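You operate a simulated robot arm through the tools that you are given. There is no shell and no other tool.

The job below is to be done with a simulated robot arm. You get a single attempt, and the scene is never put back.

JOB
Press the creases out of the pink napkin and lay it in the tray.
Fine: lid down, catch shut; leave the press open.

Only the result counts: the job must be done as asked and must still hold three seconds after the hand-in. Knocking over, shifting, dropping, spilling or breaking anything else fails it. A push-on lid holds only when it is set on centred and level and pressed home; a screw cap is set on level and turned clockwise until tight. Flat cloth is picked up by pressing the open fingertips on it (5 to 10 N) and closing them slowly along it; thin cloth reads only 2 to 8 mm in the jaws.

ROBOT AND FRAMES
A 7-joint arm with a two-finger parallel gripper, fixed in place. Base frame: the origin is at the foot of the arm, x ahead of it, y to its left, z up. Units: mm, degrees, N and s.
Its first joint turns from -166.0 to 166.0 degrees. Payload 1.57 kg.
Tool frame: the origin (TCP) lies between the finger pads and is the grasp point; the fingertips stand 30 mm ahead of it; z points along the fingers, y is the line along which they close. Largest opening 80 mm; finger width 17, thickness 12; the body of the gripper, 40 by 82 mm, starts 80 mm behind the TCP.
Orientation is that of the tool frame in the base frame, as a unit quaternion [x, y, z, w]. With the fingers straight down and closing along the base's y, the tool's x points along the base's -x, its y along +y and its z along -z.

CONTROLS
- The arm moves only by the tool arm_command. Its argument "rows" is a list of rows, each a list of 7 numbers: the shift along the tool's x, y, z in mm, then the turn, a rotation vector about the tool's x, y, z in degrees, then the gripper command, from -1 (fully open) to 1 (shut), values between in proportion. In form: [[tx, ty, tz, rx, ry, rz, claw], ...]. A call has 1 to 20 rows; each row is the pose to reach, as a shift and turn from the pose commanded when the call began, along the tool's axes at that moment. Rows are played at 5 a second. More than 50 mm and 8.6 degrees between two rows, or a gripper value outside its range, and nothing of the call is played. Where a pose cannot be reached the arm comes as near as it can. A force on the tool above 80 N (or 10 N above the force at the start of the call, whichever is more), or a blocked arm, ends the call early, and 0.2 s more pass. Each finger travels about 153 mm/s and halts on what it meets, pressing with about 30 N; the grip force reading is that of the motor and also rises with nothing between the fingers. The clock runs only during rows and for 0.2 s after the last one: add rows that repeat a pose to give the fingers time. It gives the time, the measured TCP pose, the force on the tool (base axes), the opening and the grip force at its end, in the units of the frame above (readings bear some noise), with the torque about the TCP (base axes, N m) and any sound that the robot's microphone picked up, and new pictures: "views" is both (left out), scene, wrist or none.
- Cameras (640 x 400 px; columns grow to the right, rows downward): "scene" is fixed at [219.2, 500.5, 1628.3]; the picture's right is [-0.88, -0.48, 0.00], its down [-0.22, 0.41, -0.88] and it looks along [0.42, -0.78, -0.47] (base axes); focal length 364 px, centre (320, 200). "wrist" rides on the gripper at [72, -7, -122] in the tool frame; the picture's right is [0.09, 1.00, 0.00], its down [-0.84, 0.08, -0.54] and it looks along [-0.54, 0.05, 0.84] (tool axes); focal length 238 px, centre (320, 200). There is no depth. A picture from a camera that has moved, and an enlarged one, comes with that camera's place and axes in the base frame and with its lens.
- close_up(camera, box): a new picture of the part [left, top, right, bottom] of that camera's present view, enlarged. The clock stands still meanwhile.
- close_job(): hands the job in; it is judged then, once.

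Places have to be worked out from the pictures, the camera data and where the tool is seen. Open the gripper and draw the arm clear of the work before you hand the job in, unless the task says otherwise.

The tools are called after "Emit:" by a JSON object that holds its "api" and its "payload". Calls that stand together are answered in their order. arm_command: Moves the arm, as the interface text tells. Its arguments: {"type":"object","properties":{"rows":{"type":"array","items":{"type":"array","items":{"type":"number"}}},"views":{"type":"string","enum":["both","scene","wrist","none"]}},"required":["rows"]} The other tools are called the same way: close_up (camera, box) takes an enlarged picture of a part of a camera's view; close_job () hands the job in.

At the start:

```text
clock: 0.0
tcp_pos: [447.3, -2.5, 1415.2]
ee_rot: [0.0, 1.0, -0.001, 0.0]
ft_force: [-0.8, -0.1, -0.2]
wrist_torque: [-0.04, 0.0, 0.03]
width: 80.1
finger_force: 0.1
```

scene: 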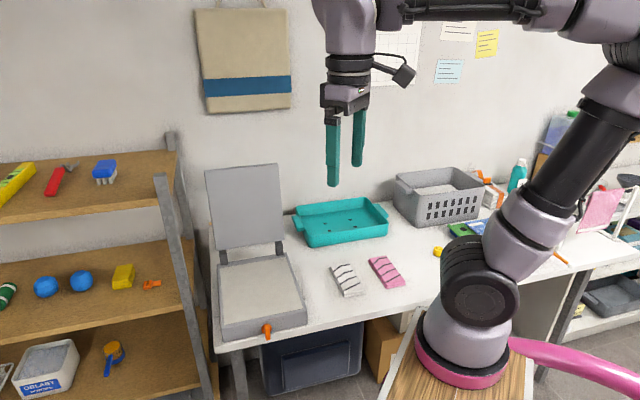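
wrist: 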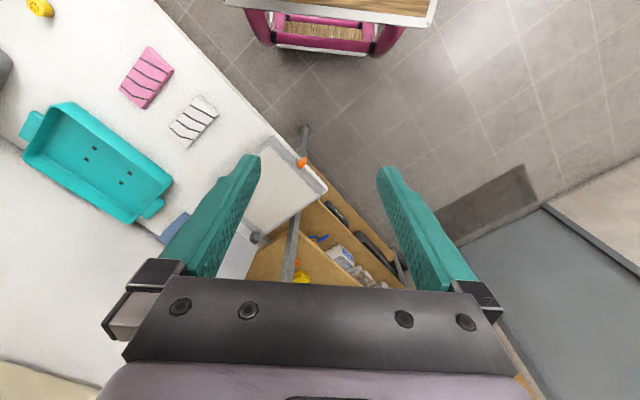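

I'll start by taking enlarged looks at the press, the napkins and the tray from the scene camera.

Emit:
{"api": "close_up", "payload": {"camera": "scene", "box": [190, 150, 350, 350]}}

Emit:
{"api": "close_up", "payload": {"camera": "scene", "box": [280, 180, 440, 310]}}

Emit:
{"api": "close_up", "payload": {"camera": "wrist", "box": [0, 0, 340, 280]}}

Emit:
{"api": "close_up", "payload": {"camera": "scene", "box": [380, 150, 640, 310]}}

```text
2.00 times, centred on (270, 250) of scene
camera zoom: at [219.2, 500.5, 1628.3], right [-0.88, -0.48, 0.0], down [-0.22, 0.41, -0.88], along [0.42, -0.78, -0.47], focal length 728 px, centre (420, 100)
```

zoom: 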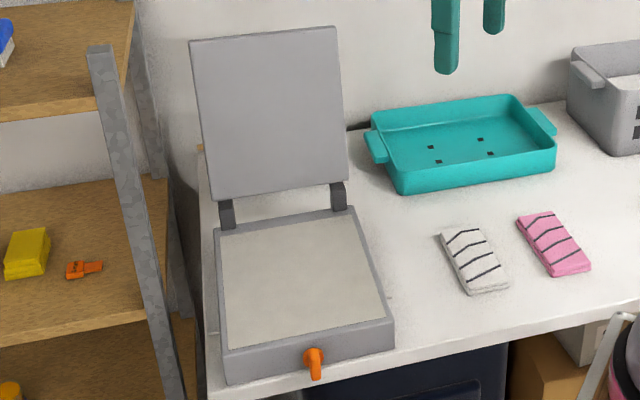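

```text
3.08 times, centred on (360, 245) of scene
camera zoom: at [219.2, 500.5, 1628.3], right [-0.88, -0.48, 0.0], down [-0.22, 0.41, -0.88], along [0.42, -0.78, -0.47], focal length 1120 px, centre (197, 62)
```

zoom: 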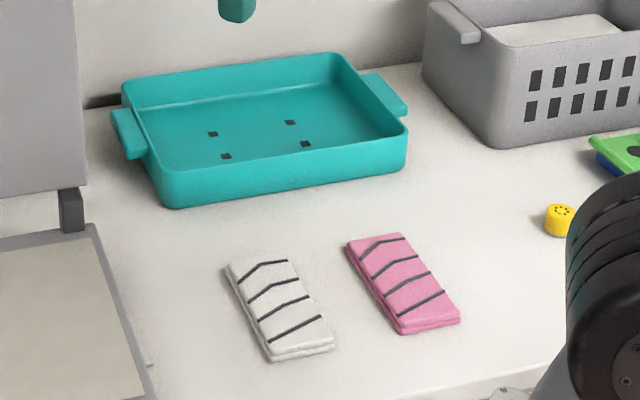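

```text
1.43 times, centred on (170, 140) of wrist
camera zoom: at [374.8, -8.6, 1535.5], right [-0.09, 1.0, 0.0], down [0.84, 0.08, 0.54], along [0.54, 0.05, -0.84], focal length 340 px, centre (534, 286)
```

zoom: 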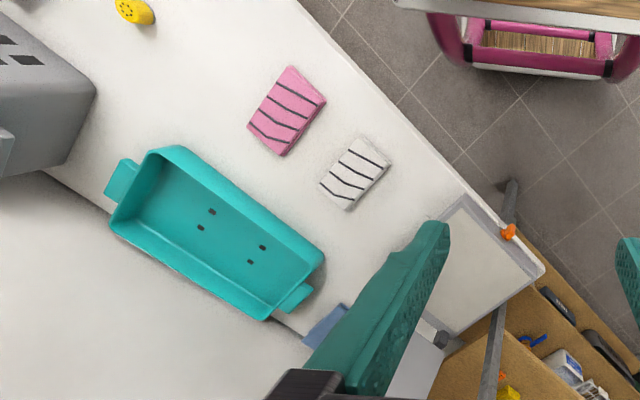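

```text
2.46 times, centred on (510, 230) of scene
camera zoom: at [219.2, 500.5, 1628.3], right [-0.88, -0.48, 0.0], down [-0.22, 0.41, -0.88], along [0.42, -0.78, -0.47], focal length 896 px, centre (-148, 126)
```

zoom: 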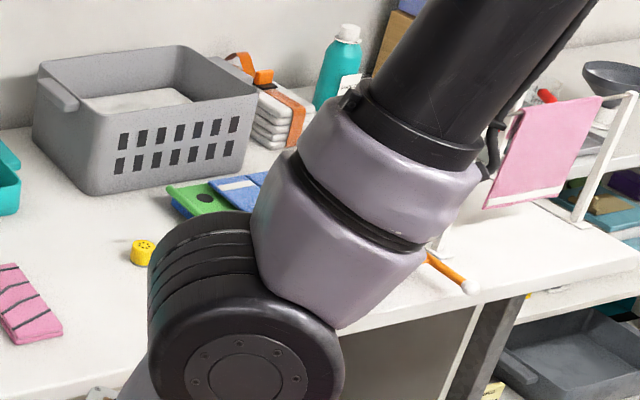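

The pink napkin appears to lie near (485, -460, 838), its long side square to the table's front edge, with the press catch near (673, -37, 866). I'll turn the tool to line up with the table and move over it for a better wrist view.

Emit:
{"api": "arm_command", "payload": {"rows": [[0, -30, 20, 0, 0, 6, -1], [0, -60, 40, 0, 0, 12, -1], [0, -90, 60, 0, 0, 18, -1], [0, -120, 80, 0, 0, 24, -1], [0, -150, 100, 0, 0, 30, -1], [0, -180, 120, 0, 0, 36, -1], [0, -200, 140, 0, 0, 42, -1], [0, -200, 150, 0, 0, 48, -1], [0, -200, 150, 0, 0, 48, -1]], "views": "both"}}

Emit:
{"api": "close_up", "payload": {"camera": "scene", "box": [200, 250, 360, 350]}}

```text
clock: 2.0
tcp_pos: [447.3, -202.3, 1264.2]
ee_rot: [0.407, 0.913, -0.001, -0.001]
ft_force: [0.0, 0.7, -0.7]
wrist_torque: [0.0, 0.01, 0.01]
width: 80.0
finger_force: 0.1
camera wrist: at [393.9, -153.0, 1385.7], right [0.68, 0.73, 0.0], down [0.62, -0.57, 0.54], along [0.4, -0.37, -0.84], focal length 238 px, centre (320, 200)
```

scene: 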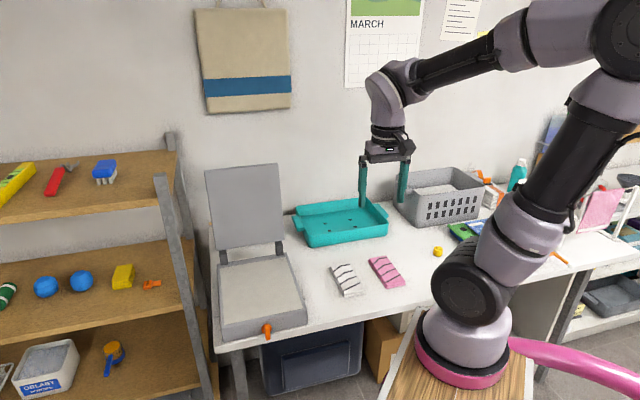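
wrist: 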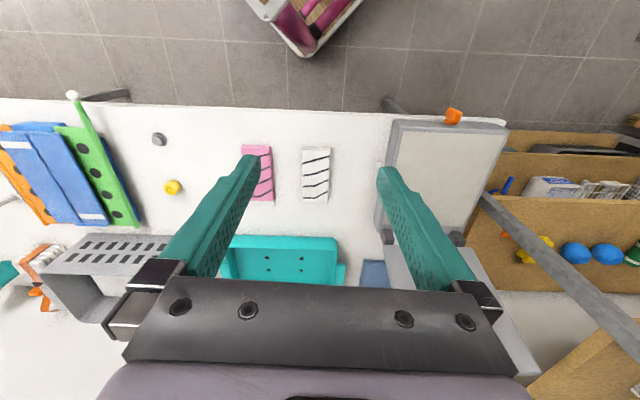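

```text
4.00 times, centred on (280, 300) of scene
camera zoom: at [219.2, 500.5, 1628.3], right [-0.88, -0.48, 0.0], down [-0.22, 0.41, -0.88], along [0.42, -0.78, -0.47], focal length 1456 px, centre (480, -200)
```

zoom: 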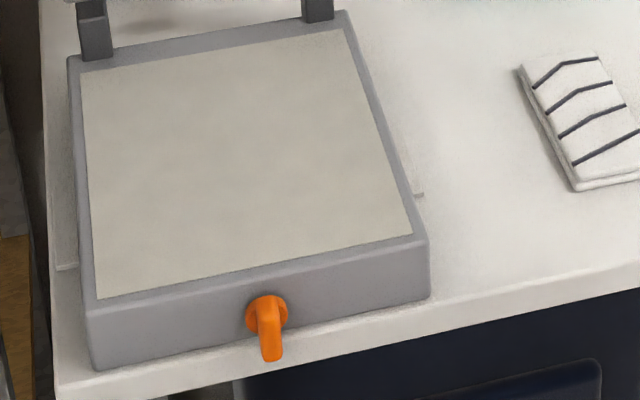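

The catch triangulates to about (670, -34, 870) and the pink napkin's centre to about (488, -456, 838). I'll move to a hover above the napkin for a closer view.

Emit:
{"api": "arm_command", "payload": {"rows": [[-27, -18, 33, 0, 0, 0, -1], [-54, -35, 66, 0, 0, 0, -1], [-81, -53, 99, 0, 0, 0, -1], [-108, -70, 132, 0, 0, 0, -1], [-135, -88, 165, 0, 0, 0, -1], [-162, -106, 198, 0, 0, 0, -1], [-189, -123, 231, 0, 0, 0, -1], [-216, -141, 264, 0, 0, 0, -1], [-216, -141, 264, 0, 0, 0, -1]], "views": "both"}}

```text
clock: 4.0
tcp_pos: [487.5, -457.0, 999.8]
ee_rot: [0.406, 0.914, 0.0, 0.0]
ft_force: [0.1, -0.3, -0.9]
wrist_torque: [-0.02, 0.0, -0.04]
width: 80.1
finger_force: 0.1
camera wrist: at [433.7, -408.2, 1120.6], right [0.68, 0.73, 0.0], down [0.62, -0.57, 0.54], along [0.4, -0.37, -0.84], focal length 238 px, centre (320, 200)
```

scene: 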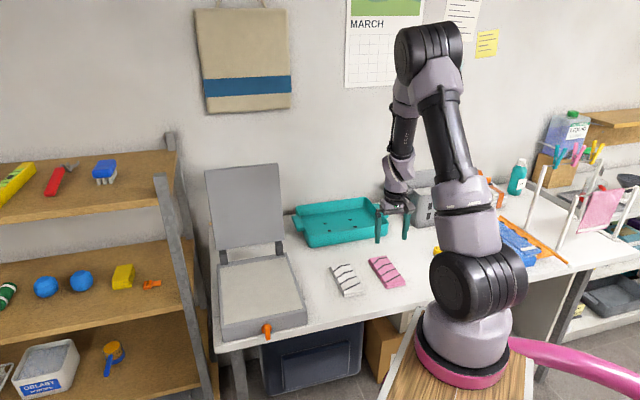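
wrist: 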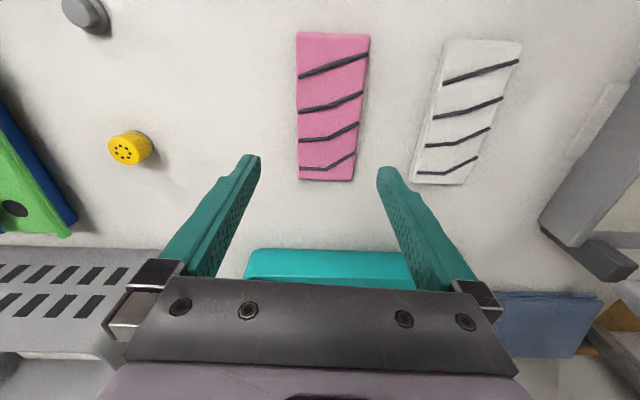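

The close view places the napkin at about 70 × 158 mm, centred near (491, -447) and at 45° like the table. I'll square the tool to it, set the jaws to about 40 mm and come down to just above it.

Emit:
{"api": "arm_command", "payload": {"rows": [[2, 4, 20, 0, 0, -1.5, -0.5], [5.4, 9.1, 40, 0, 0, -3, 0], [5.4, 9.1, 60, 0, 0, -3, 0], [5.4, 9.1, 80, 0, 0, -3, 0], [5.4, 9.1, 100, 0, 0, -3, 0], [5.4, 9.1, 100, 0, 0, -3, 0]], "views": "both"}}

```text
clock: 5.4
tcp_pos: [488.9, -446.2, 901.2]
ee_rot: [0.382, 0.924, 0.001, 0.001]
ft_force: [0.1, 0.2, 1.2]
wrist_torque: [-0.01, 0.02, 0.02]
width: 40.1
finger_force: 0.1
camera wrist: at [434.0, -399.9, 1021.6], right [0.64, 0.77, 0.0], down [0.65, -0.54, 0.54], along [0.42, -0.35, -0.84], focal length 238 px, centre (320, 200)
```

scene: 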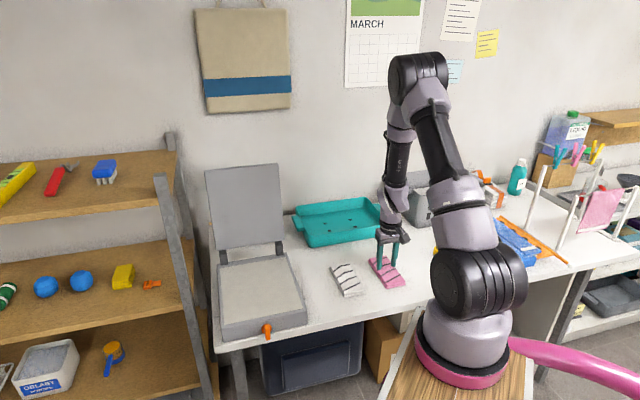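
wrist: 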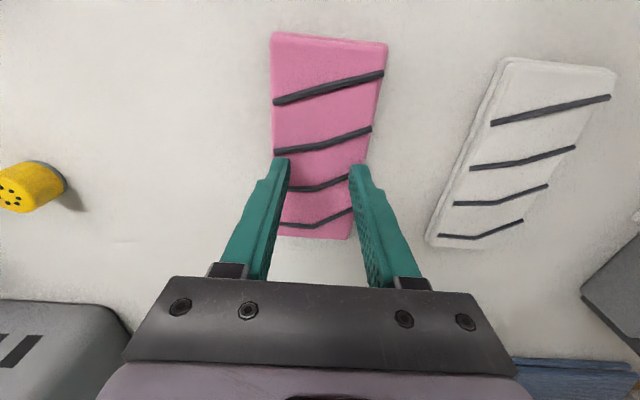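

The fingers straddle the napkin's middle with the tips at about z = 871. I'll come down in small steps and watch the force.

Emit:
{"api": "arm_command", "payload": {"rows": [[0, 0, 5, 0, 0, 0, 0], [0, 0, 10, 0, 0, 0, 0], [0, 0, 15, 0, 0, 0, 0], [0, 0, 15, 0, 0, 0, 0]], "views": "none"}}

```text
clock: 6.1
tcp_pos: [490.0, -446.2, 895.1]
ee_rot: [0.384, 0.923, 0.0, 0.003]
ft_force: [-12.0, 11.4, 46.5]
wrist_torque: [0.35, 0.42, 0.09]
width: 40.2
finger_force: 0.1
stopped in row 3: the force on the tool passed its limit at 98 N (the readings are from after the stop); the commanded pose is now the measured one
```

The tips met the napkin at about z = 865 and the force is 46 N, too much. I'll ease up slightly to bring it into the 5–10 N band.

Emit:
{"api": "arm_command", "payload": {"rows": [[0, 0, -1, 0, 0, 0, 0], [0, 0, -1, 0, 0, 0, 0]], "views": "wrist"}}

```text
clock: 6.7
tcp_pos: [491.5, -445.5, 895.9]
ee_rot: [0.384, 0.923, -0.001, 0.002]
ft_force: [-10.7, 10.8, 38.2]
wrist_torque: [0.33, 0.37, -0.16]
width: 39.9
finger_force: 0.0
camera wrist: at [434.1, -400.0, 1015.9], right [0.64, 0.77, 0.0], down [0.64, -0.54, 0.55], along [0.42, -0.35, -0.84], focal length 238 px, centre (320, 200)
```

wrist: 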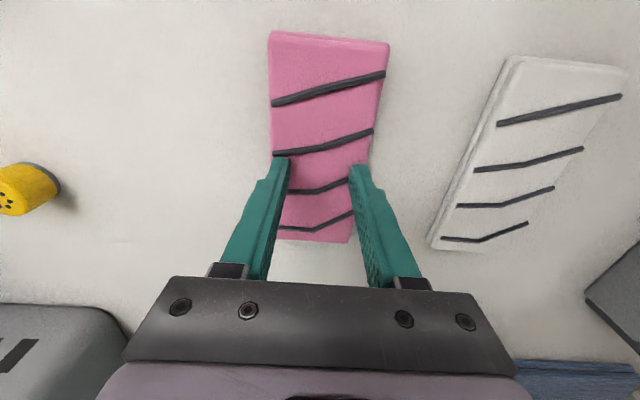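

Force falls about 8 N per mm, so I'll lift another 3.5 mm.

Emit:
{"api": "arm_command", "payload": {"rows": [[0, 0, -1.5, 0, 0, 0, 0], [0, 0, -3, 0, 0, 0, 0], [0, 0, -3.5, 0, 0, 0, 0]], "views": "none"}}

```text
clock: 7.5
tcp_pos: [491.1, -449.0, 897.9]
ee_rot: [0.383, 0.924, -0.001, 0.003]
ft_force: [-0.4, 0.5, 0.0]
wrist_torque: [0.01, 0.01, 0.02]
width: 39.8
finger_force: 0.2
```

Contact is lost now, so I'll lower by 1 mm and read again.

Emit:
{"api": "arm_command", "payload": {"rows": [[0, 0, 0.5, 0, 0, 0, 0], [0, 0, 1, 0, 0, 0, 0], [0, 0, 1, 0, 0, 0, 0]], "views": "none"}}

```text
clock: 8.3
tcp_pos: [491.9, -448.1, 896.7]
ee_rot: [0.382, 0.924, -0.001, 0.002]
ft_force: [0.1, 0.6, -0.6]
wrist_torque: [0.01, -0.02, -0.01]
width: 40.1
finger_force: 0.1
```

Still no contact; another 1 mm down.

Emit:
{"api": "arm_command", "payload": {"rows": [[0, 0, 0.5, 0, 0, 0, 0], [0, 0, 1, 0, 0, 0, 0], [0, 0, 1, 0, 0, 0, 0]], "views": "none"}}

```text
clock: 9.1
tcp_pos: [490.8, -448.3, 894.6]
ee_rot: [0.383, 0.924, -0.001, 0.002]
ft_force: [0.7, 0.1, 3.3]
wrist_torque: [0.02, 0.06, -0.01]
width: 39.9
finger_force: 0.0
```

Contact reads 3.3 N; another 0.4 mm should bring it into the band.

Emit:
{"api": "arm_command", "payload": {"rows": [[0, 0, 0.2, 0, 0, 0, 0], [0, 0, 0.4, 0, 0, 0, 0], [0, 0, 0.4, 0, 0, 0, 0]], "views": "none"}}

```text
clock: 9.9
tcp_pos: [491.7, -447.4, 895.4]
ee_rot: [0.383, 0.924, -0.001, 0.002]
ft_force: [1.0, 0.2, 11.0]
wrist_torque: [0.05, 0.09, 0.0]
width: 40.0
finger_force: 0.1
```

11 N is slightly high; I'll ease 0.25 mm and close the fingers slowly along the cloth.

Emit:
{"api": "arm_command", "payload": {"rows": [[0, 0, -0.25, 0, 0, 0, 0], [0, 0, -0.25, 0, 0, 0, 0.05], [0, 0, -0.25, 0, 0, 0, 0.1], [0, 0, -0.25, 0, 0, 0, 0.15], [0, 0, -0.25, 0, 0, 0, 0.2], [0, 0, -0.25, 0, 0, 0, 0.25], [0, 0, -0.25, 0, 0, 0, 0.3], [0, 0, -0.25, 0, 0, 0, 0.35], [0, 0, -0.25, 0, 0, 0, 0.4], [0, 0, -0.25, 0, 0, 0, 0.45], [0, 0, -0.25, 0, 0, 0, 0.5]], "views": "wrist"}}

```text
clock: 12.3
tcp_pos: [491.3, -447.5, 896.0]
ee_rot: [0.382, 0.924, 0.0, 0.002]
ft_force: [-1.6, -1.5, 6.6]
wrist_torque: [-0.02, 0.11, 0.03]
width: 24.6
finger_force: 2.1
camera wrist: at [434.9, -401.1, 1016.5], right [0.64, 0.77, 0.0], down [0.64, -0.54, 0.55], along [0.42, -0.35, -0.84], focal length 238 px, centre (320, 200)
```

wrist: 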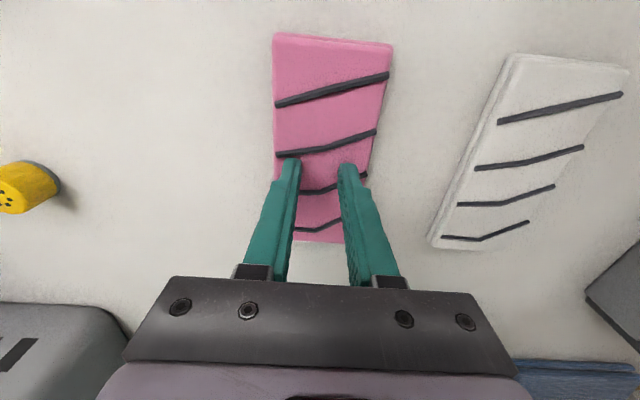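

Force is 6.6 N and the fingers are dragging lightly on the cloth (24.6 mm). I'll continue closing slowly to shut.

Emit:
{"api": "arm_command", "payload": {"rows": [[0, 0, 0, 0, 0, 0, 0.55], [0, 0, 0, 0, 0, 0, 0.6], [0, 0, 0, 0, 0, 0, 0.65], [0, 0, 0, 0, 0, 0, 0.7], [0, 0, 0, 0, 0, 0, 0.75], [0, 0, 0, 0, 0, 0, 0.8], [0, 0, 0, 0, 0, 0, 0.85], [0, 0, 0, 0, 0, 0, 0.9], [0, 0, 0, 0, 0, 0, 0.95], [0, 0, 0, 0, 0, 0, 1], [0, 0, 0, 0, 0, 0, 1], [0, 0, 0, 0, 0, 0, 1]], "views": "wrist"}}

```text
clock: 14.9
tcp_pos: [491.2, -448.4, 896.6]
ee_rot: [0.383, 0.924, -0.001, 0.002]
ft_force: [-0.8, -1.0, 6.3]
wrist_torque: [0.02, 0.05, -0.02]
width: 0.0
finger_force: 21.0
camera wrist: at [434.9, -401.1, 1016.5], right [0.64, 0.77, 0.0], down [0.64, -0.54, 0.55], along [0.42, -0.35, -0.84], focal length 238 px, centre (320, 200)
```

wrist: 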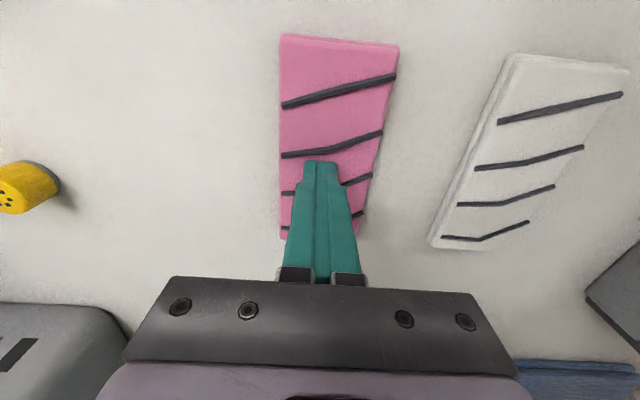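

The jaws closed to 0.0 mm, so the cloth wasn't caught and only slid a few millimetres. Before retrying I'll look at how the napkin is folded.

Emit:
{"api": "close_up", "payload": {"camera": "wrist", "box": [240, 20, 440, 260]}}

Emit:
{"api": "close_up", "payload": {"camera": "scene", "box": [330, 230, 430, 300]}}

```text
1.67 times, centred on (340, 140) of wrist
camera zoom: at [434.9, -401.1, 1016.5], right [0.64, 0.77, 0.0], down [0.64, -0.54, 0.55], along [0.42, -0.35, -0.84], focal length 397 px, centre (287, 300)
```

zoom: 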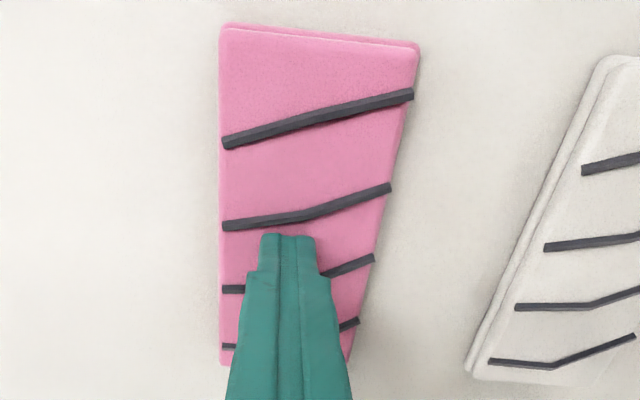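

```text
5.71 times, centred on (380, 265) of scene
camera zoom: at [219.2, 500.5, 1628.3], right [-0.88, -0.48, 0.0], down [-0.22, 0.41, -0.88], along [0.42, -0.78, -0.47], focal length 2080 px, centre (-23, -171)
```

zoom: 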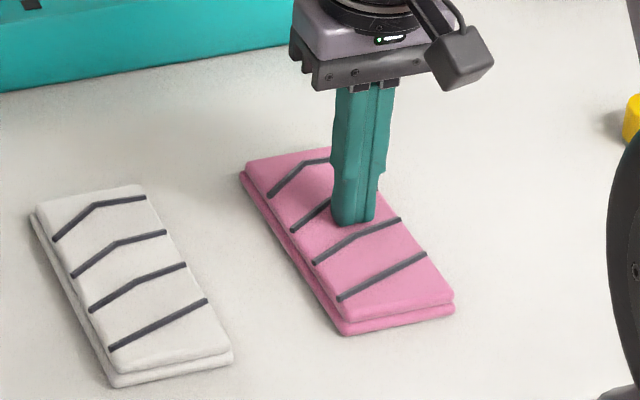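

The napkin is a folded stack of about 63 × 140 mm with its top at z ≈ 866, centred now near (489, -440). I'll lift, open, turn the tool 90° so that the fingers close along its length, and hover above it.

Emit:
{"api": "arm_command", "payload": {"rows": [[0, 0, -5, 0, 0, 0, 1], [0, 0, -20, 0, 0, 0, 1], [3, 2, -40, 0, 0, -8.2, 0], [7.4, 4.2, -40, 0, 0, -16.4, -0.5], [7.4, 4.2, -40, 0, 0, -24.6, -0.75], [7.4, 4.2, -40, 0, 0, -32.8, -0.75], [7.4, 4.2, -40, 0, 0, -41, -0.75], [7.4, 4.2, -40, 0, 0, -49.2, -0.75], [7.4, 4.2, -40, 0, 0, -57.4, -0.75], [7.4, 4.2, -40, 0, 0, -65.6, -0.75], [7.4, 4.2, -40, 0, 0, -73.8, -0.75], [7.4, 4.2, -40, 0, 0, -82, -0.75], [7.4, 4.2, -40, 0, 0, -90, -0.75], [7.4, 4.2, -40, 0, 0, -90, -0.75]], "views": "both"}}

```text
clock: 17.9
tcp_pos: [488.9, -439.7, 937.0]
ee_rot: [-0.384, 0.923, -0.003, 0.001]
ft_force: [-0.2, 0.0, -0.1]
wrist_torque: [-0.02, 0.0, -0.01]
width: 70.0
finger_force: 0.0
camera wrist: at [442.0, -494.5, 1056.4], right [-0.77, 0.64, -0.01], down [0.53, 0.65, 0.54], along [0.35, 0.41, -0.84], focal length 238 px, centre (320, 200)
```

scene: 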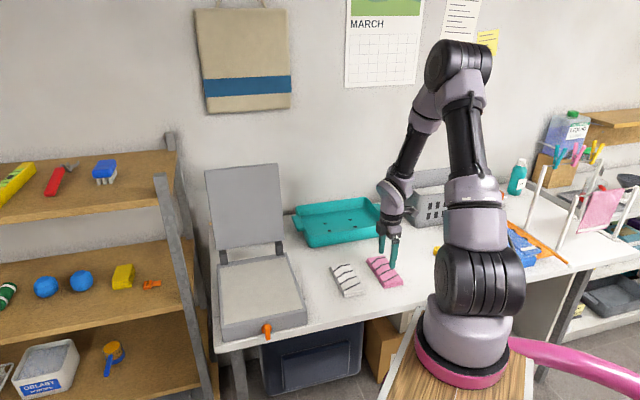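
wrist: 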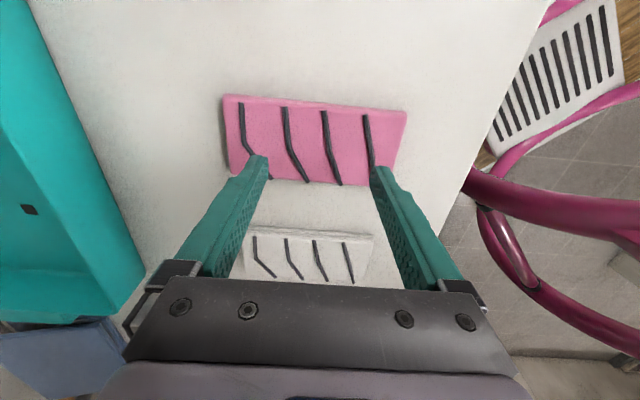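

The tool is turned and the fingers lie along the napkin's length, well over it. I'll correct a 0.36° tilt and descend to just above contact.

Emit:
{"api": "arm_command", "payload": {"rows": [[0, 0, 10, -0.36, 0, 0, -0.75], [0, 0, 20, -0.36, 0, 0, -0.75], [0, 0, 30, -0.36, 0, 0, -0.75], [0, 0, 36, -0.36, 0, 0, -0.75], [0, 0, 38, -0.36, 0, 0, -0.75], [0, 0, 38, -0.36, 0, 0, -0.75]], "views": "wrist"}}

```text
clock: 19.3
tcp_pos: [488.7, -439.1, 897.9]
ee_rot: [-0.383, 0.924, 0.0, -0.001]
ft_force: [-0.2, 0.4, 0.4]
wrist_torque: [0.02, -0.01, 0.0]
width: 70.0
finger_force: 0.0
camera wrist: at [442.3, -495.0, 1018.4], right [-0.77, 0.64, 0.0], down [0.54, 0.65, 0.54], along [0.35, 0.42, -0.84], focal length 238 px, centre (320, 200)
```

wrist: 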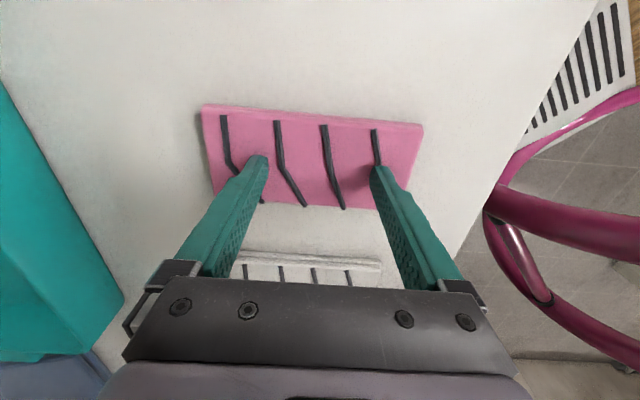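

The tips are just above the napkin with no contact; lowering 1.5 mm.

Emit:
{"api": "arm_command", "payload": {"rows": [[0, 0, 0.5, 0, 0, 0, -0.75], [0, 0, 1, 0, 0, 0, -0.75], [0, 0, 1.5, 0, 0, 0, -0.75], [0, 0, 1.5, 0, 0, 0, -0.75]], "views": "none"}}

```text
clock: 20.3
tcp_pos: [488.2, -440.3, 896.3]
ee_rot: [-0.382, 0.924, 0.001, 0.0]
ft_force: [-0.4, -0.5, -0.5]
wrist_torque: [-0.02, 0.05, -0.01]
width: 70.0
finger_force: 0.1
```

Still free; another 1 mm.

Emit:
{"api": "arm_command", "payload": {"rows": [[0, 0, 0.5, 0, 0, 0, -0.75], [0, 0, 1, 0, 0, 0, -0.75], [0, 0, 1, 0, 0, 0, -0.75]], "views": "none"}}

```text
clock: 21.1
tcp_pos: [488.7, -439.5, 894.7]
ee_rot: [-0.382, 0.924, 0.001, 0.0]
ft_force: [0.2, 0.4, 17.6]
wrist_torque: [-0.01, -0.01, -0.03]
width: 69.6
finger_force: 0.0
```

17.6 N is too much; easing up 0.45 mm.

Emit:
{"api": "arm_command", "payload": {"rows": [[0, 0, -0.45, 0, 0, 0, -0.75], [0, 0, -0.45, 0, 0, 0, -0.75]], "views": "none"}}

```text
clock: 21.7
tcp_pos: [489.3, -440.6, 897.3]
ee_rot: [-0.382, 0.924, 0.0, 0.0]
ft_force: [0.9, -1.2, 10.8]
wrist_torque: [-0.11, -0.14, 0.02]
width: 69.4
finger_force: 0.0
```

10.8 N with more load on the tray-side finger; I'll ease another 0.15 mm and tilt 0.15° to balance, then re-read.

Emit:
{"api": "arm_command", "payload": {"rows": [[0, 0, -0.15, 0.15, 0, 0, -0.75], [0, 0, -0.15, 0.15, 0, 0, -0.75]], "views": "none"}}

```text
clock: 22.3
tcp_pos: [490.6, -439.5, 896.1]
ee_rot: [-0.383, 0.924, -0.001, 0.0]
ft_force: [-0.5, -0.8, 8.1]
wrist_torque: [0.04, 0.06, 0.0]
width: 70.0
finger_force: 0.0
```

8.1 N and nearly balanced. Now I'll close slowly along the cloth and check partway.

Emit:
{"api": "arm_command", "payload": {"rows": [[0, 0, 0, 0, 0, 0, -0.7], [0, 0, 0, 0, 0, 0, -0.65], [0, 0, 0, 0, 0, 0, -0.6], [0, 0, 0, 0, 0, 0, -0.55], [0, 0, 0, 0, 0, 0, -0.5], [0, 0, 0, 0, 0, 0, -0.45], [0, 0, 0, 0, 0, 0, -0.4], [0, 0, 0, 0, 0, 0, -0.35], [0, 0, 0, 0, 0, 0, -0.3], [0, 0, 0, 0, 0, 0, -0.25]], "views": "wrist"}}

```text
clock: 24.5
tcp_pos: [489.5, -440.0, 896.0]
ee_rot: [-0.383, 0.924, -0.001, 0.001]
ft_force: [-2.0, 2.4, 5.5]
wrist_torque: [0.11, 0.14, 0.02]
width: 53.5
finger_force: 2.1
camera wrist: at [442.3, -495.0, 1016.8], right [-0.77, 0.64, 0.0], down [0.54, 0.65, 0.54], along [0.35, 0.42, -0.84], focal length 238 px, centre (320, 200)
```

wrist: 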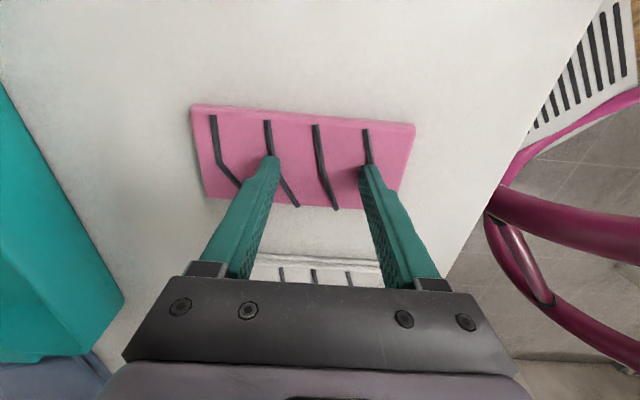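

The napkin is sliding bodily with one finger, so it acts as a stiff folded stack and won't gather. At about 63 mm wide it fits between the open jaws, so I'll lift, turn back and take it by its long sides.

Emit:
{"api": "arm_command", "payload": {"rows": [[0, 0, -5, 0, 0, 0, -0.3], [0, 0, -20, 0, 0, 0, -0.6], [0, 0, -40, 0, 0, 8.2, -1], [0, 0, -40, 0, 0, 16.4, -1], [0, 0, -40, 0, 0, 24.6, -1], [0, 0, -40, 0, 0, 32.8, -1], [0, 0, -40, 0, 0, 41, -1], [0, 0, -40, 0, 0, 49.2, -1], [0, 0, -40, 0, 0, 57.4, -1], [0, 0, -40, 0, 0, 65.6, -1], [0, 0, -40, 0, 0, 73.8, -1], [0, 0, -40, 0, 0, 82, -1], [0, 0, -40, 0, 0, 90, -1], [0, 0, -40, 0, 0, 90, -1]], "views": "both"}}

Emit:
{"api": "close_up", "payload": {"camera": "wrist", "box": [220, 40, 460, 240]}}

Emit:
{"api": "close_up", "payload": {"camera": "scene", "box": [330, 220, 430, 300]}}

```text
clock: 27.5
tcp_pos: [488.4, -439.1, 935.5]
ee_rot: [0.384, 0.923, 0.0, 0.0]
ft_force: [-0.4, 0.0, -1.1]
wrist_torque: [0.01, -0.01, 0.0]
width: 79.7
finger_force: 0.0
camera wrist: at [433.2, -393.2, 1056.5], right [0.64, 0.77, 0.0], down [0.64, -0.54, 0.54], along [0.42, -0.35, -0.84], focal length 238 px, centre (320, 200)
```

scene: 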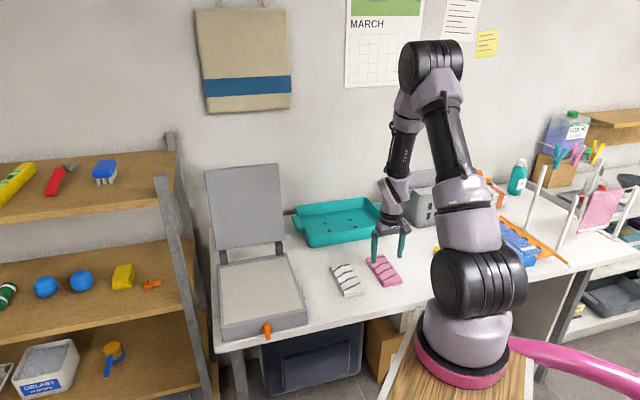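
wrist: 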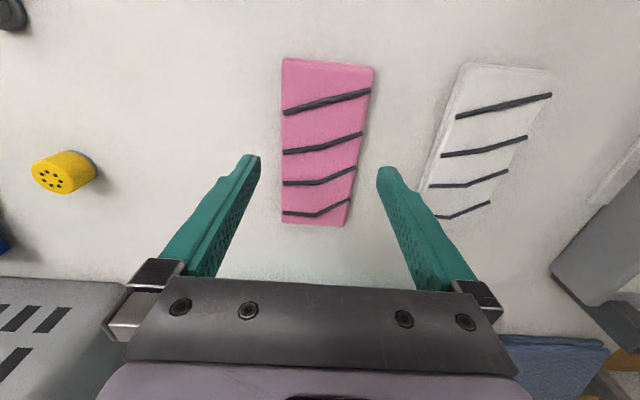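

```text
2.00 times, centred on (340, 140) of wrist
camera zoom: at [433.2, -393.2, 1056.5], right [0.64, 0.77, 0.0], down [0.64, -0.54, 0.54], along [0.42, -0.35, -0.84], focal length 477 px, centre (280, 320)
```

zoom: 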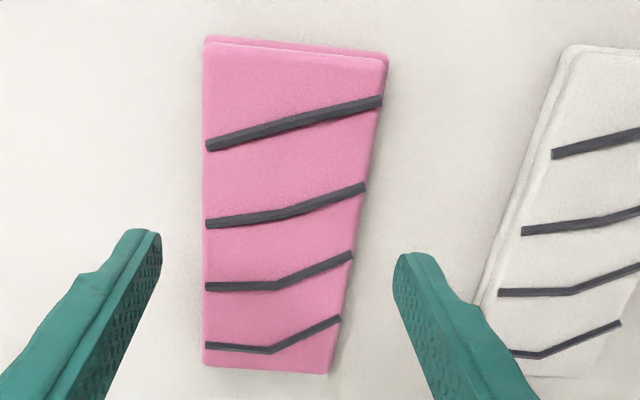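

```text
5.00 times, centred on (380, 260) of scene
camera zoom: at [219.2, 500.5, 1628.3], right [-0.88, -0.48, 0.0], down [-0.22, 0.41, -0.88], along [0.42, -0.78, -0.47], focal length 1820 px, centre (20, -100)
```

zoom: 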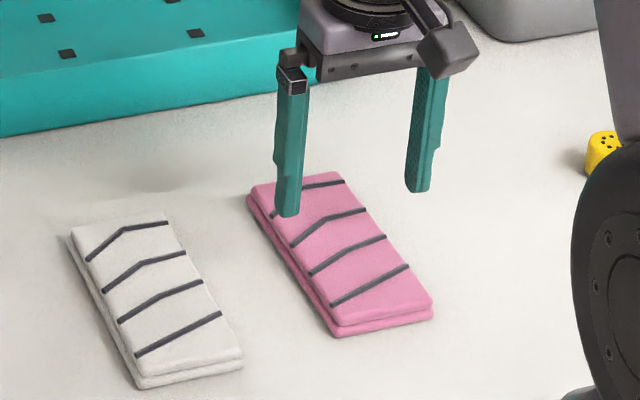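

Napkin centre now at about (496, -446), 64 mm across and square to the jaws. I'll shift 10 mm over its middle and come down beside it, stopping with the tips just above the table.

Emit:
{"api": "arm_command", "payload": {"rows": [[-5, 0, 5, 0, 0, 0, -1], [-10, 0, 15, 0, 0, 0, -1], [-10, 0, 25, 0, 0, 0, -1], [-10, 0, 35, 0, 0, 0, -1], [-10, 0, 40, 0, 0, 0, -1], [-10, 0, 44, 0, 0, 0, -1], [-10, 0, 47, 0, 0, 0, -1], [-10, 0, 47, 0, 0, 0, -1]], "views": "both"}}

```text
clock: 29.3
tcp_pos: [496.4, -446.2, 887.8]
ee_rot: [0.383, 0.924, 0.0, 0.001]
ft_force: [-0.9, -0.6, 0.4]
wrist_torque: [-0.02, -0.04, 0.02]
width: 80.0
finger_force: 0.0
camera wrist: at [440.0, -400.5, 1009.3], right [0.64, 0.77, 0.0], down [0.65, -0.54, 0.54], along [0.42, -0.35, -0.84], focal length 238 px, centre (320, 200)
```

scene: 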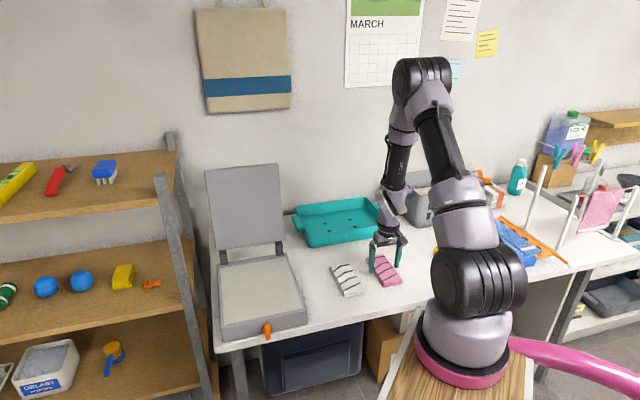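
wrist: 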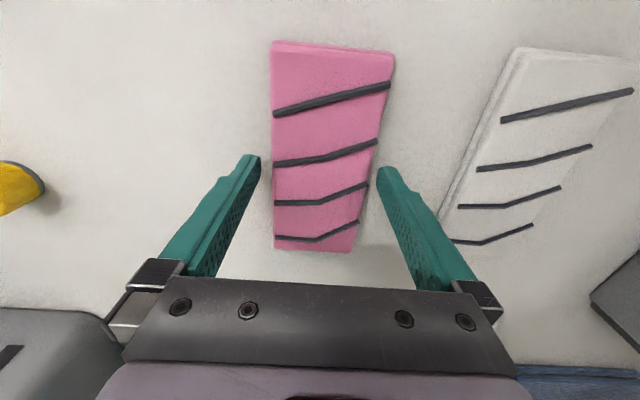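

Fingers straddle the napkin cleanly with tips near z = 858. I'll go 3 mm lower and check the force.

Emit:
{"api": "arm_command", "payload": {"rows": [[0, 0, 1, 0, 0, 0, -1], [0, 0, 2, 0, 0, 0, -1], [0, 0, 3, 0, 0, 0, -1], [0, 0, 3, 0, 0, 0, -1]], "views": "none"}}

```text
clock: 30.3
tcp_pos: [496.6, -447.0, 884.5]
ee_rot: [0.382, 0.924, -0.001, 0.001]
ft_force: [1.3, -0.3, 0.9]
wrist_torque: [0.01, -0.03, -0.01]
width: 80.0
finger_force: 0.1
```

Free at tips ≈ 855. Now I'll close gently on the sides and read the width.

Emit:
{"api": "arm_command", "payload": {"rows": [[0, 0, 0, 0, 0, 0, -0.85], [0, 0, 0, 0, 0, 0, -0.75], [0, 0, 0, 0, 0, 0, -0.7], [0, 0, 0, 0, 0, 0, -0.65], [0, 0, 0, 0, 0, 0, -0.6], [0, 0, 0, 0, 0, 0, -0.55], [0, 0, 0, 0, 0, 0, -0.5], [0, 0, 0, 0, 0, 0, -0.5]], "views": "wrist"}}

```text
clock: 32.1
tcp_pos: [495.5, -447.6, 886.0]
ee_rot: [0.383, 0.924, -0.001, 0.001]
ft_force: [0.4, -0.5, 0.0]
wrist_torque: [-0.03, 0.01, -0.03]
width: 68.8
finger_force: 30.6
camera wrist: at [440.2, -400.4, 1006.4], right [0.64, 0.77, 0.0], down [0.65, -0.54, 0.54], along [0.42, -0.35, -0.84], focal length 238 px, centre (320, 200)
```

wrist: 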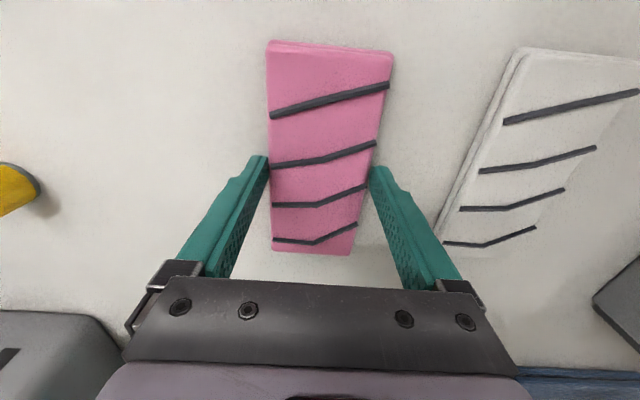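

The jaws stopped on the napkin at 68.8 mm with full grip force, so it's held by its sides. I'll lift 20 mm and check that it comes along.

Emit:
{"api": "arm_command", "payload": {"rows": [[0, 0, -2, 0, 0, 0, -0.3], [0, 0, -5, 0, 0, 0, -0.3], [0, 0, -10, 0, 0, 0, -0.3], [0, 0, -15, 0, 0, 0, -0.3], [0, 0, -20, 0, 0, 0, -0.3], [0, 0, -20, 0, 0, 0, -0.3]], "views": "both"}}

Emit:
{"api": "close_up", "payload": {"camera": "scene", "box": [330, 220, 430, 300]}}

```text
clock: 33.5
tcp_pos: [496.0, -446.4, 905.2]
ee_rot: [0.383, 0.924, 0.0, 0.0]
ft_force: [0.0, -0.3, -0.4]
wrist_torque: [-0.02, 0.01, -0.02]
width: 68.8
finger_force: 30.0
camera wrist: at [440.2, -400.5, 1026.5], right [0.64, 0.77, 0.0], down [0.65, -0.54, 0.54], along [0.42, -0.35, -0.84], focal length 238 px, centre (320, 200)
```

scene: 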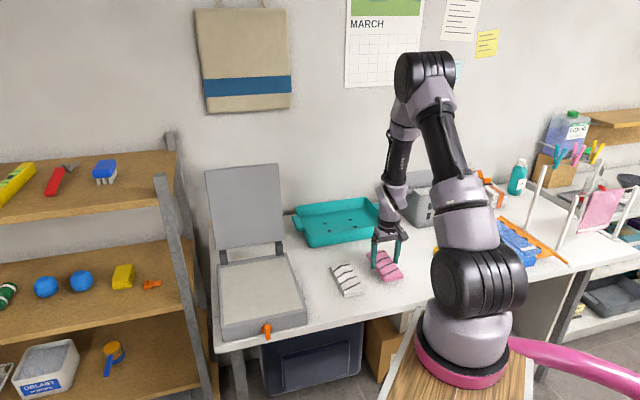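
wrist: 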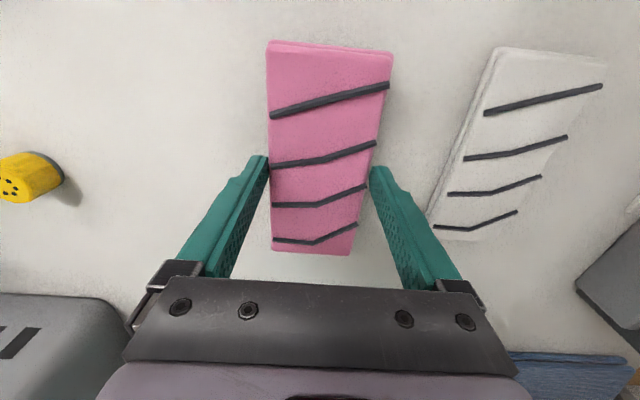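

```text
5.00 times, centred on (380, 260) of scene
camera zoom: at [219.2, 500.5, 1628.3], right [-0.88, -0.48, 0.0], down [-0.22, 0.41, -0.88], along [0.42, -0.78, -0.47], focal length 1820 px, centre (20, -100)
```

zoom: 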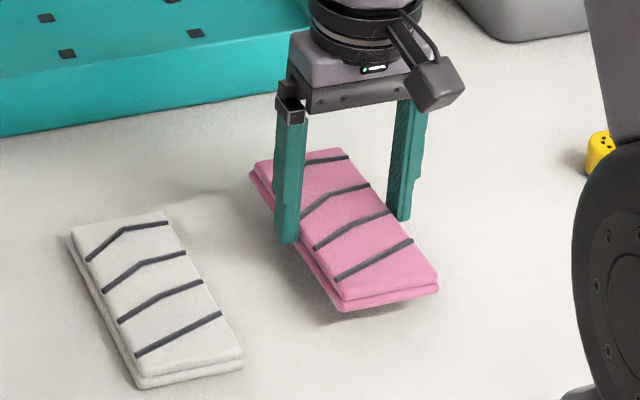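

The napkin came up flat and firm in the jaws. I'll raise it and carry it across to hover in front of the press for a good look at the pad and lid.

Emit:
{"api": "arm_command", "payload": {"rows": [[0, 0, -40, 0, 0, 0, -0.3], [0, 0, -80, 0, 0, 0, -0.3], [0, 20, -120, 0, 0, 0, -0.3], [5, 60, -140, 0, 0, 0, -0.3], [10, 105, -150, 0, 0, 0, -0.3], [20, 150, -160, 0, 0, 0, -0.3], [30, 195, -175, 0, 0, 0, -0.3], [40, 240, -175, 0, 0, 0, -0.3], [45, 285, -175, 0, 0, 0, -0.3], [50, 330, -175, 0, 0, 0, -0.3], [60, 375, -175, 0, 0, 0, -0.3], [66, 413, -175, 0, 0, 0, -0.3], [66, 413, -175, 0, 0, 0, -0.3]], "views": "both"}}

```text
clock: 36.3
tcp_pos: [741.0, -107.8, 1081.3]
ee_rot: [0.383, 0.924, -0.001, 0.001]
ft_force: [0.0, 0.8, -0.5]
wrist_torque: [-0.02, 0.0, -0.02]
width: 69.0
finger_force: 29.7
camera wrist: at [685.5, -61.1, 1201.7], right [0.64, 0.77, 0.0], down [0.65, -0.54, 0.54], along [0.42, -0.35, -0.84], focal length 238 px, centre (320, 200)
```

scene: 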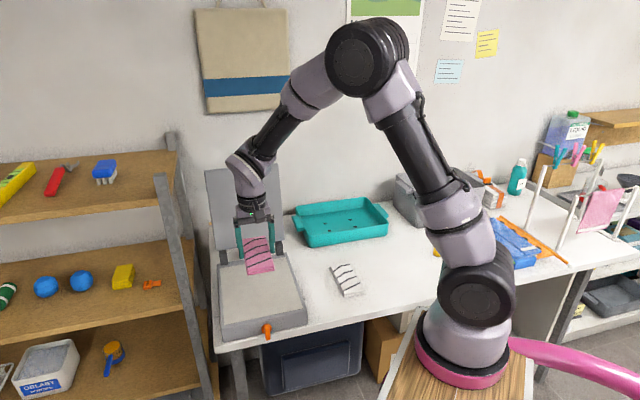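
wrist: 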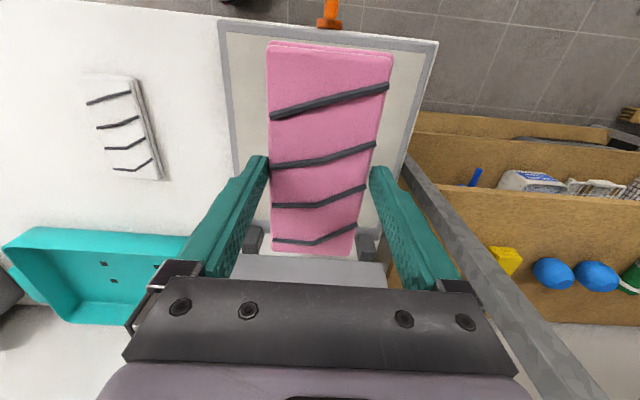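

The press is visible below. I'll enlarge the wrist view to measure the pad.

Emit:
{"api": "close_up", "payload": {"camera": "wrist", "box": [190, 0, 470, 175]}}

Emit:
{"api": "close_up", "payload": {"camera": "wrist", "box": [200, 150, 440, 300]}}

Emit:
{"api": "close_up", "payload": {"camera": "scene", "box": [190, 150, 350, 350]}}

```text
2.29 times, centred on (330, 88) of wrist
camera zoom: at [685.5, -61.1, 1201.7], right [0.64, 0.77, 0.0], down [0.65, -0.54, 0.54], along [0.42, -0.35, -0.84], focal length 545 px, centre (297, 457)
```

zoom: 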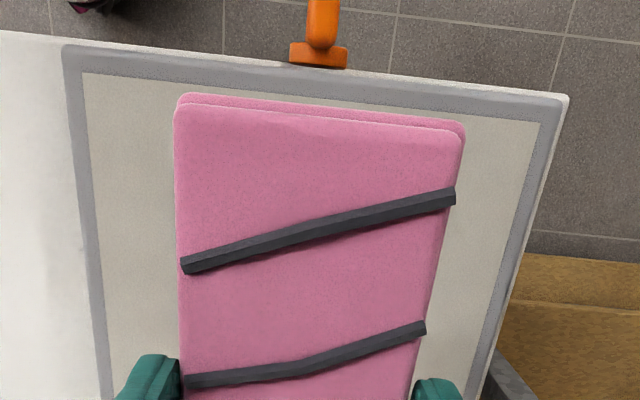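

```text
2.67 times, centred on (320, 225) of wrist
camera zoom: at [685.5, -61.1, 1201.7], right [0.64, 0.77, 0.0], down [0.65, -0.54, 0.54], along [0.42, -0.35, -0.84], focal length 636 px, centre (320, 133)
```

zoom: 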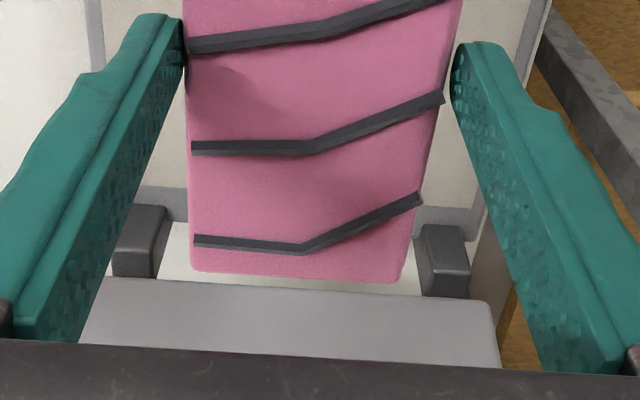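

```text
2.00 times, centred on (270, 250) of scene
camera zoom: at [219.2, 500.5, 1628.3], right [-0.88, -0.48, 0.0], down [-0.22, 0.41, -0.88], along [0.42, -0.78, -0.47], focal length 728 px, centre (420, 100)
```

zoom: 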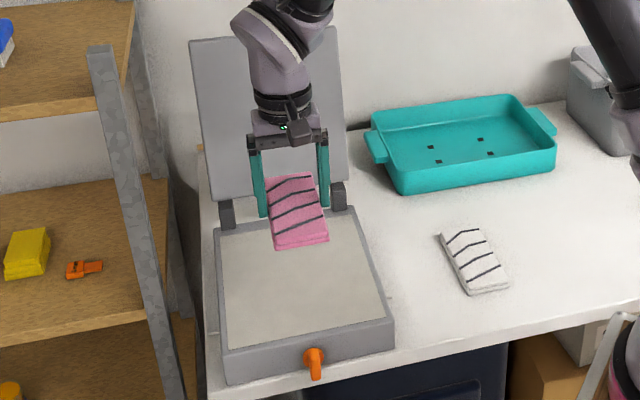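

From the wrist view (base top ≈ z 900) the pad spans about 213 × 243 mm centred near table coordinates that map to (774, -138). I'll move over its centre and lower to about 12 mm above it.

Emit:
{"api": "arm_command", "payload": {"rows": [[-23, 2.3, 20, 0, 0, 0, -0.3], [-45, 2.3, 40, 0, 0, 0, -0.3], [-45, 2.3, 70, 0, 0, 0, -0.3], [-45, 2.3, 95, 0, 0, 0, -0.3], [-45, 2.3, 115, 0, 0, 0, -0.3], [-45, 2.3, 130, 0, 0, 0, -0.3], [-45, 2.3, 136, 0, 0, 0, -0.3], [-45, 2.3, 136, 0, 0, 0, -0.3]], "views": "both"}}

Emit:
{"api": "close_up", "payload": {"camera": "scene", "box": [200, 200, 340, 350]}}

```text
clock: 38.1
tcp_pos: [775.5, -138.7, 944.6]
ee_rot: [0.382, 0.924, 0.0, 0.0]
ft_force: [-0.2, -0.5, -0.5]
wrist_torque: [-0.02, -0.02, -0.02]
width: 68.7
finger_force: 30.2
camera wrist: at [719.2, -92.5, 1065.2], right [0.64, 0.77, 0.0], down [0.65, -0.54, 0.54], along [0.42, -0.35, -0.84], focal length 238 px, centre (320, 200)
```

scene: 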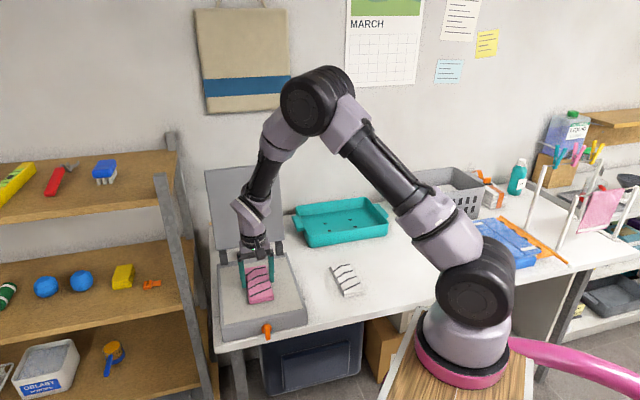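
wrist: 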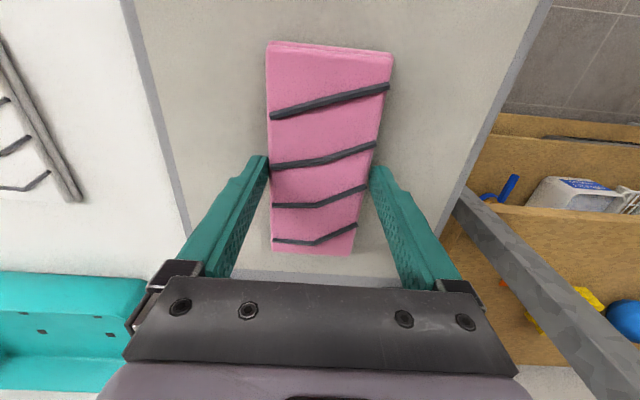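

```text
2.67 times, centred on (270, 275) of scene
camera zoom: at [219.2, 500.5, 1628.3], right [-0.88, -0.48, 0.0], down [-0.22, 0.41, -0.88], along [0.42, -0.78, -0.47], focal length 971 px, centre (453, 0)
```

zoom: 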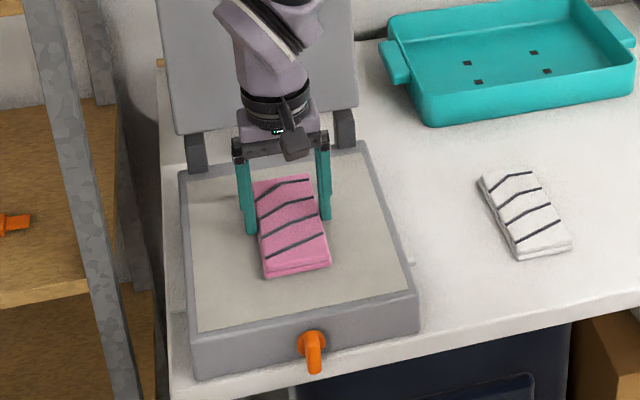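

The napkin is over the middle of the pad. I'll lower slowly and check for contact.

Emit:
{"api": "arm_command", "payload": {"rows": [[0, 0, 2, 0, 0, 0, -0.3], [0, 0, 4, 0, 0, 0, -0.3], [0, 0, 6, 0, 0, 0, -0.3], [0, 0, 8, 0, 0, 0, -0.3], [0, 0, 8, 0, 0, 0, -0.3]], "views": "wrist"}}

```text
clock: 39.3
tcp_pos: [775.1, -138.1, 939.6]
ee_rot: [0.383, 0.924, 0.001, 0.003]
ft_force: [-3.1, -1.5, 41.3]
wrist_torque: [-0.13, 0.17, -0.03]
width: 69.0
finger_force: 29.8
camera wrist: at [718.7, -92.1, 1059.5], right [0.64, 0.77, 0.0], down [0.64, -0.54, 0.55], along [0.42, -0.35, -0.84], focal length 238 px, centre (320, 200)
```

wrist: 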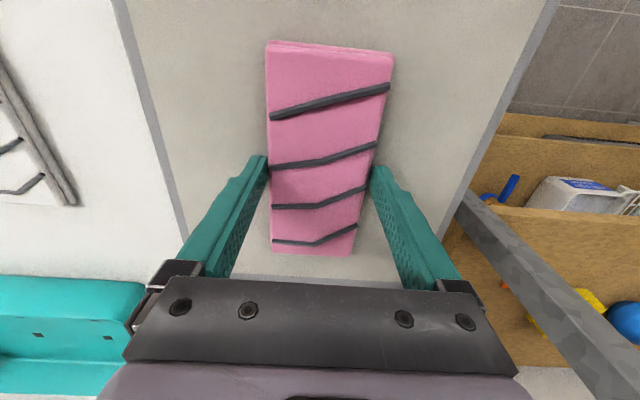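

Contact with the pad at TCP ≈ 940 (pad top ≈ 907), pressing 41 N. I'll ease back up to relieve the force before releasing.

Emit:
{"api": "arm_command", "payload": {"rows": [[0, 0, -1.5, 0, 0, 0, -0.3], [0, 0, -3, 0, 0, 0, -0.3], [0, 0, -3, 0, 0, 0, -0.3]], "views": "none"}}

```text
clock: 40.1
tcp_pos: [774.5, -137.8, 940.4]
ee_rot: [0.383, 0.924, 0.0, 0.0]
ft_force: [2.7, -1.0, 4.5]
wrist_torque: [-0.19, -0.58, -0.02]
width: 68.9
finger_force: 29.9
```

Force is down to 4.5 N with the napkin resting on the pad. I'll open the jaws slowly.

Emit:
{"api": "arm_command", "payload": {"rows": [[0, 0, -0.3, 0, 0, 0, -0.6], [0, 0, -0.3, 0, 0, 0, -0.75], [0, 0, -0.3, 0, 0, 0, -0.85], [0, 0, -0.3, 0, 0, 0, -1], [0, 0, -0.3, 0, 0, 0, -1]], "views": "wrist"}}

```text
clock: 41.3
tcp_pos: [774.6, -138.0, 940.2]
ee_rot: [0.382, 0.924, 0.0, 0.0]
ft_force: [0.8, 0.5, 0.5]
wrist_torque: [-0.02, 0.01, -0.04]
width: 80.3
finger_force: 0.1
camera wrist: at [719.1, -91.9, 1060.9], right [0.64, 0.77, 0.0], down [0.65, -0.54, 0.54], along [0.42, -0.35, -0.84], focal length 238 px, centre (320, 200)
```

wrist: 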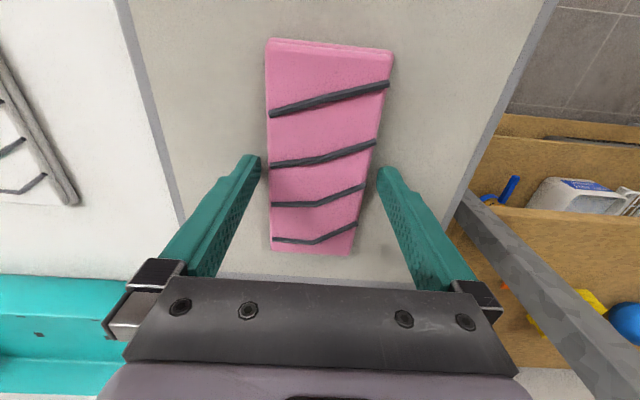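

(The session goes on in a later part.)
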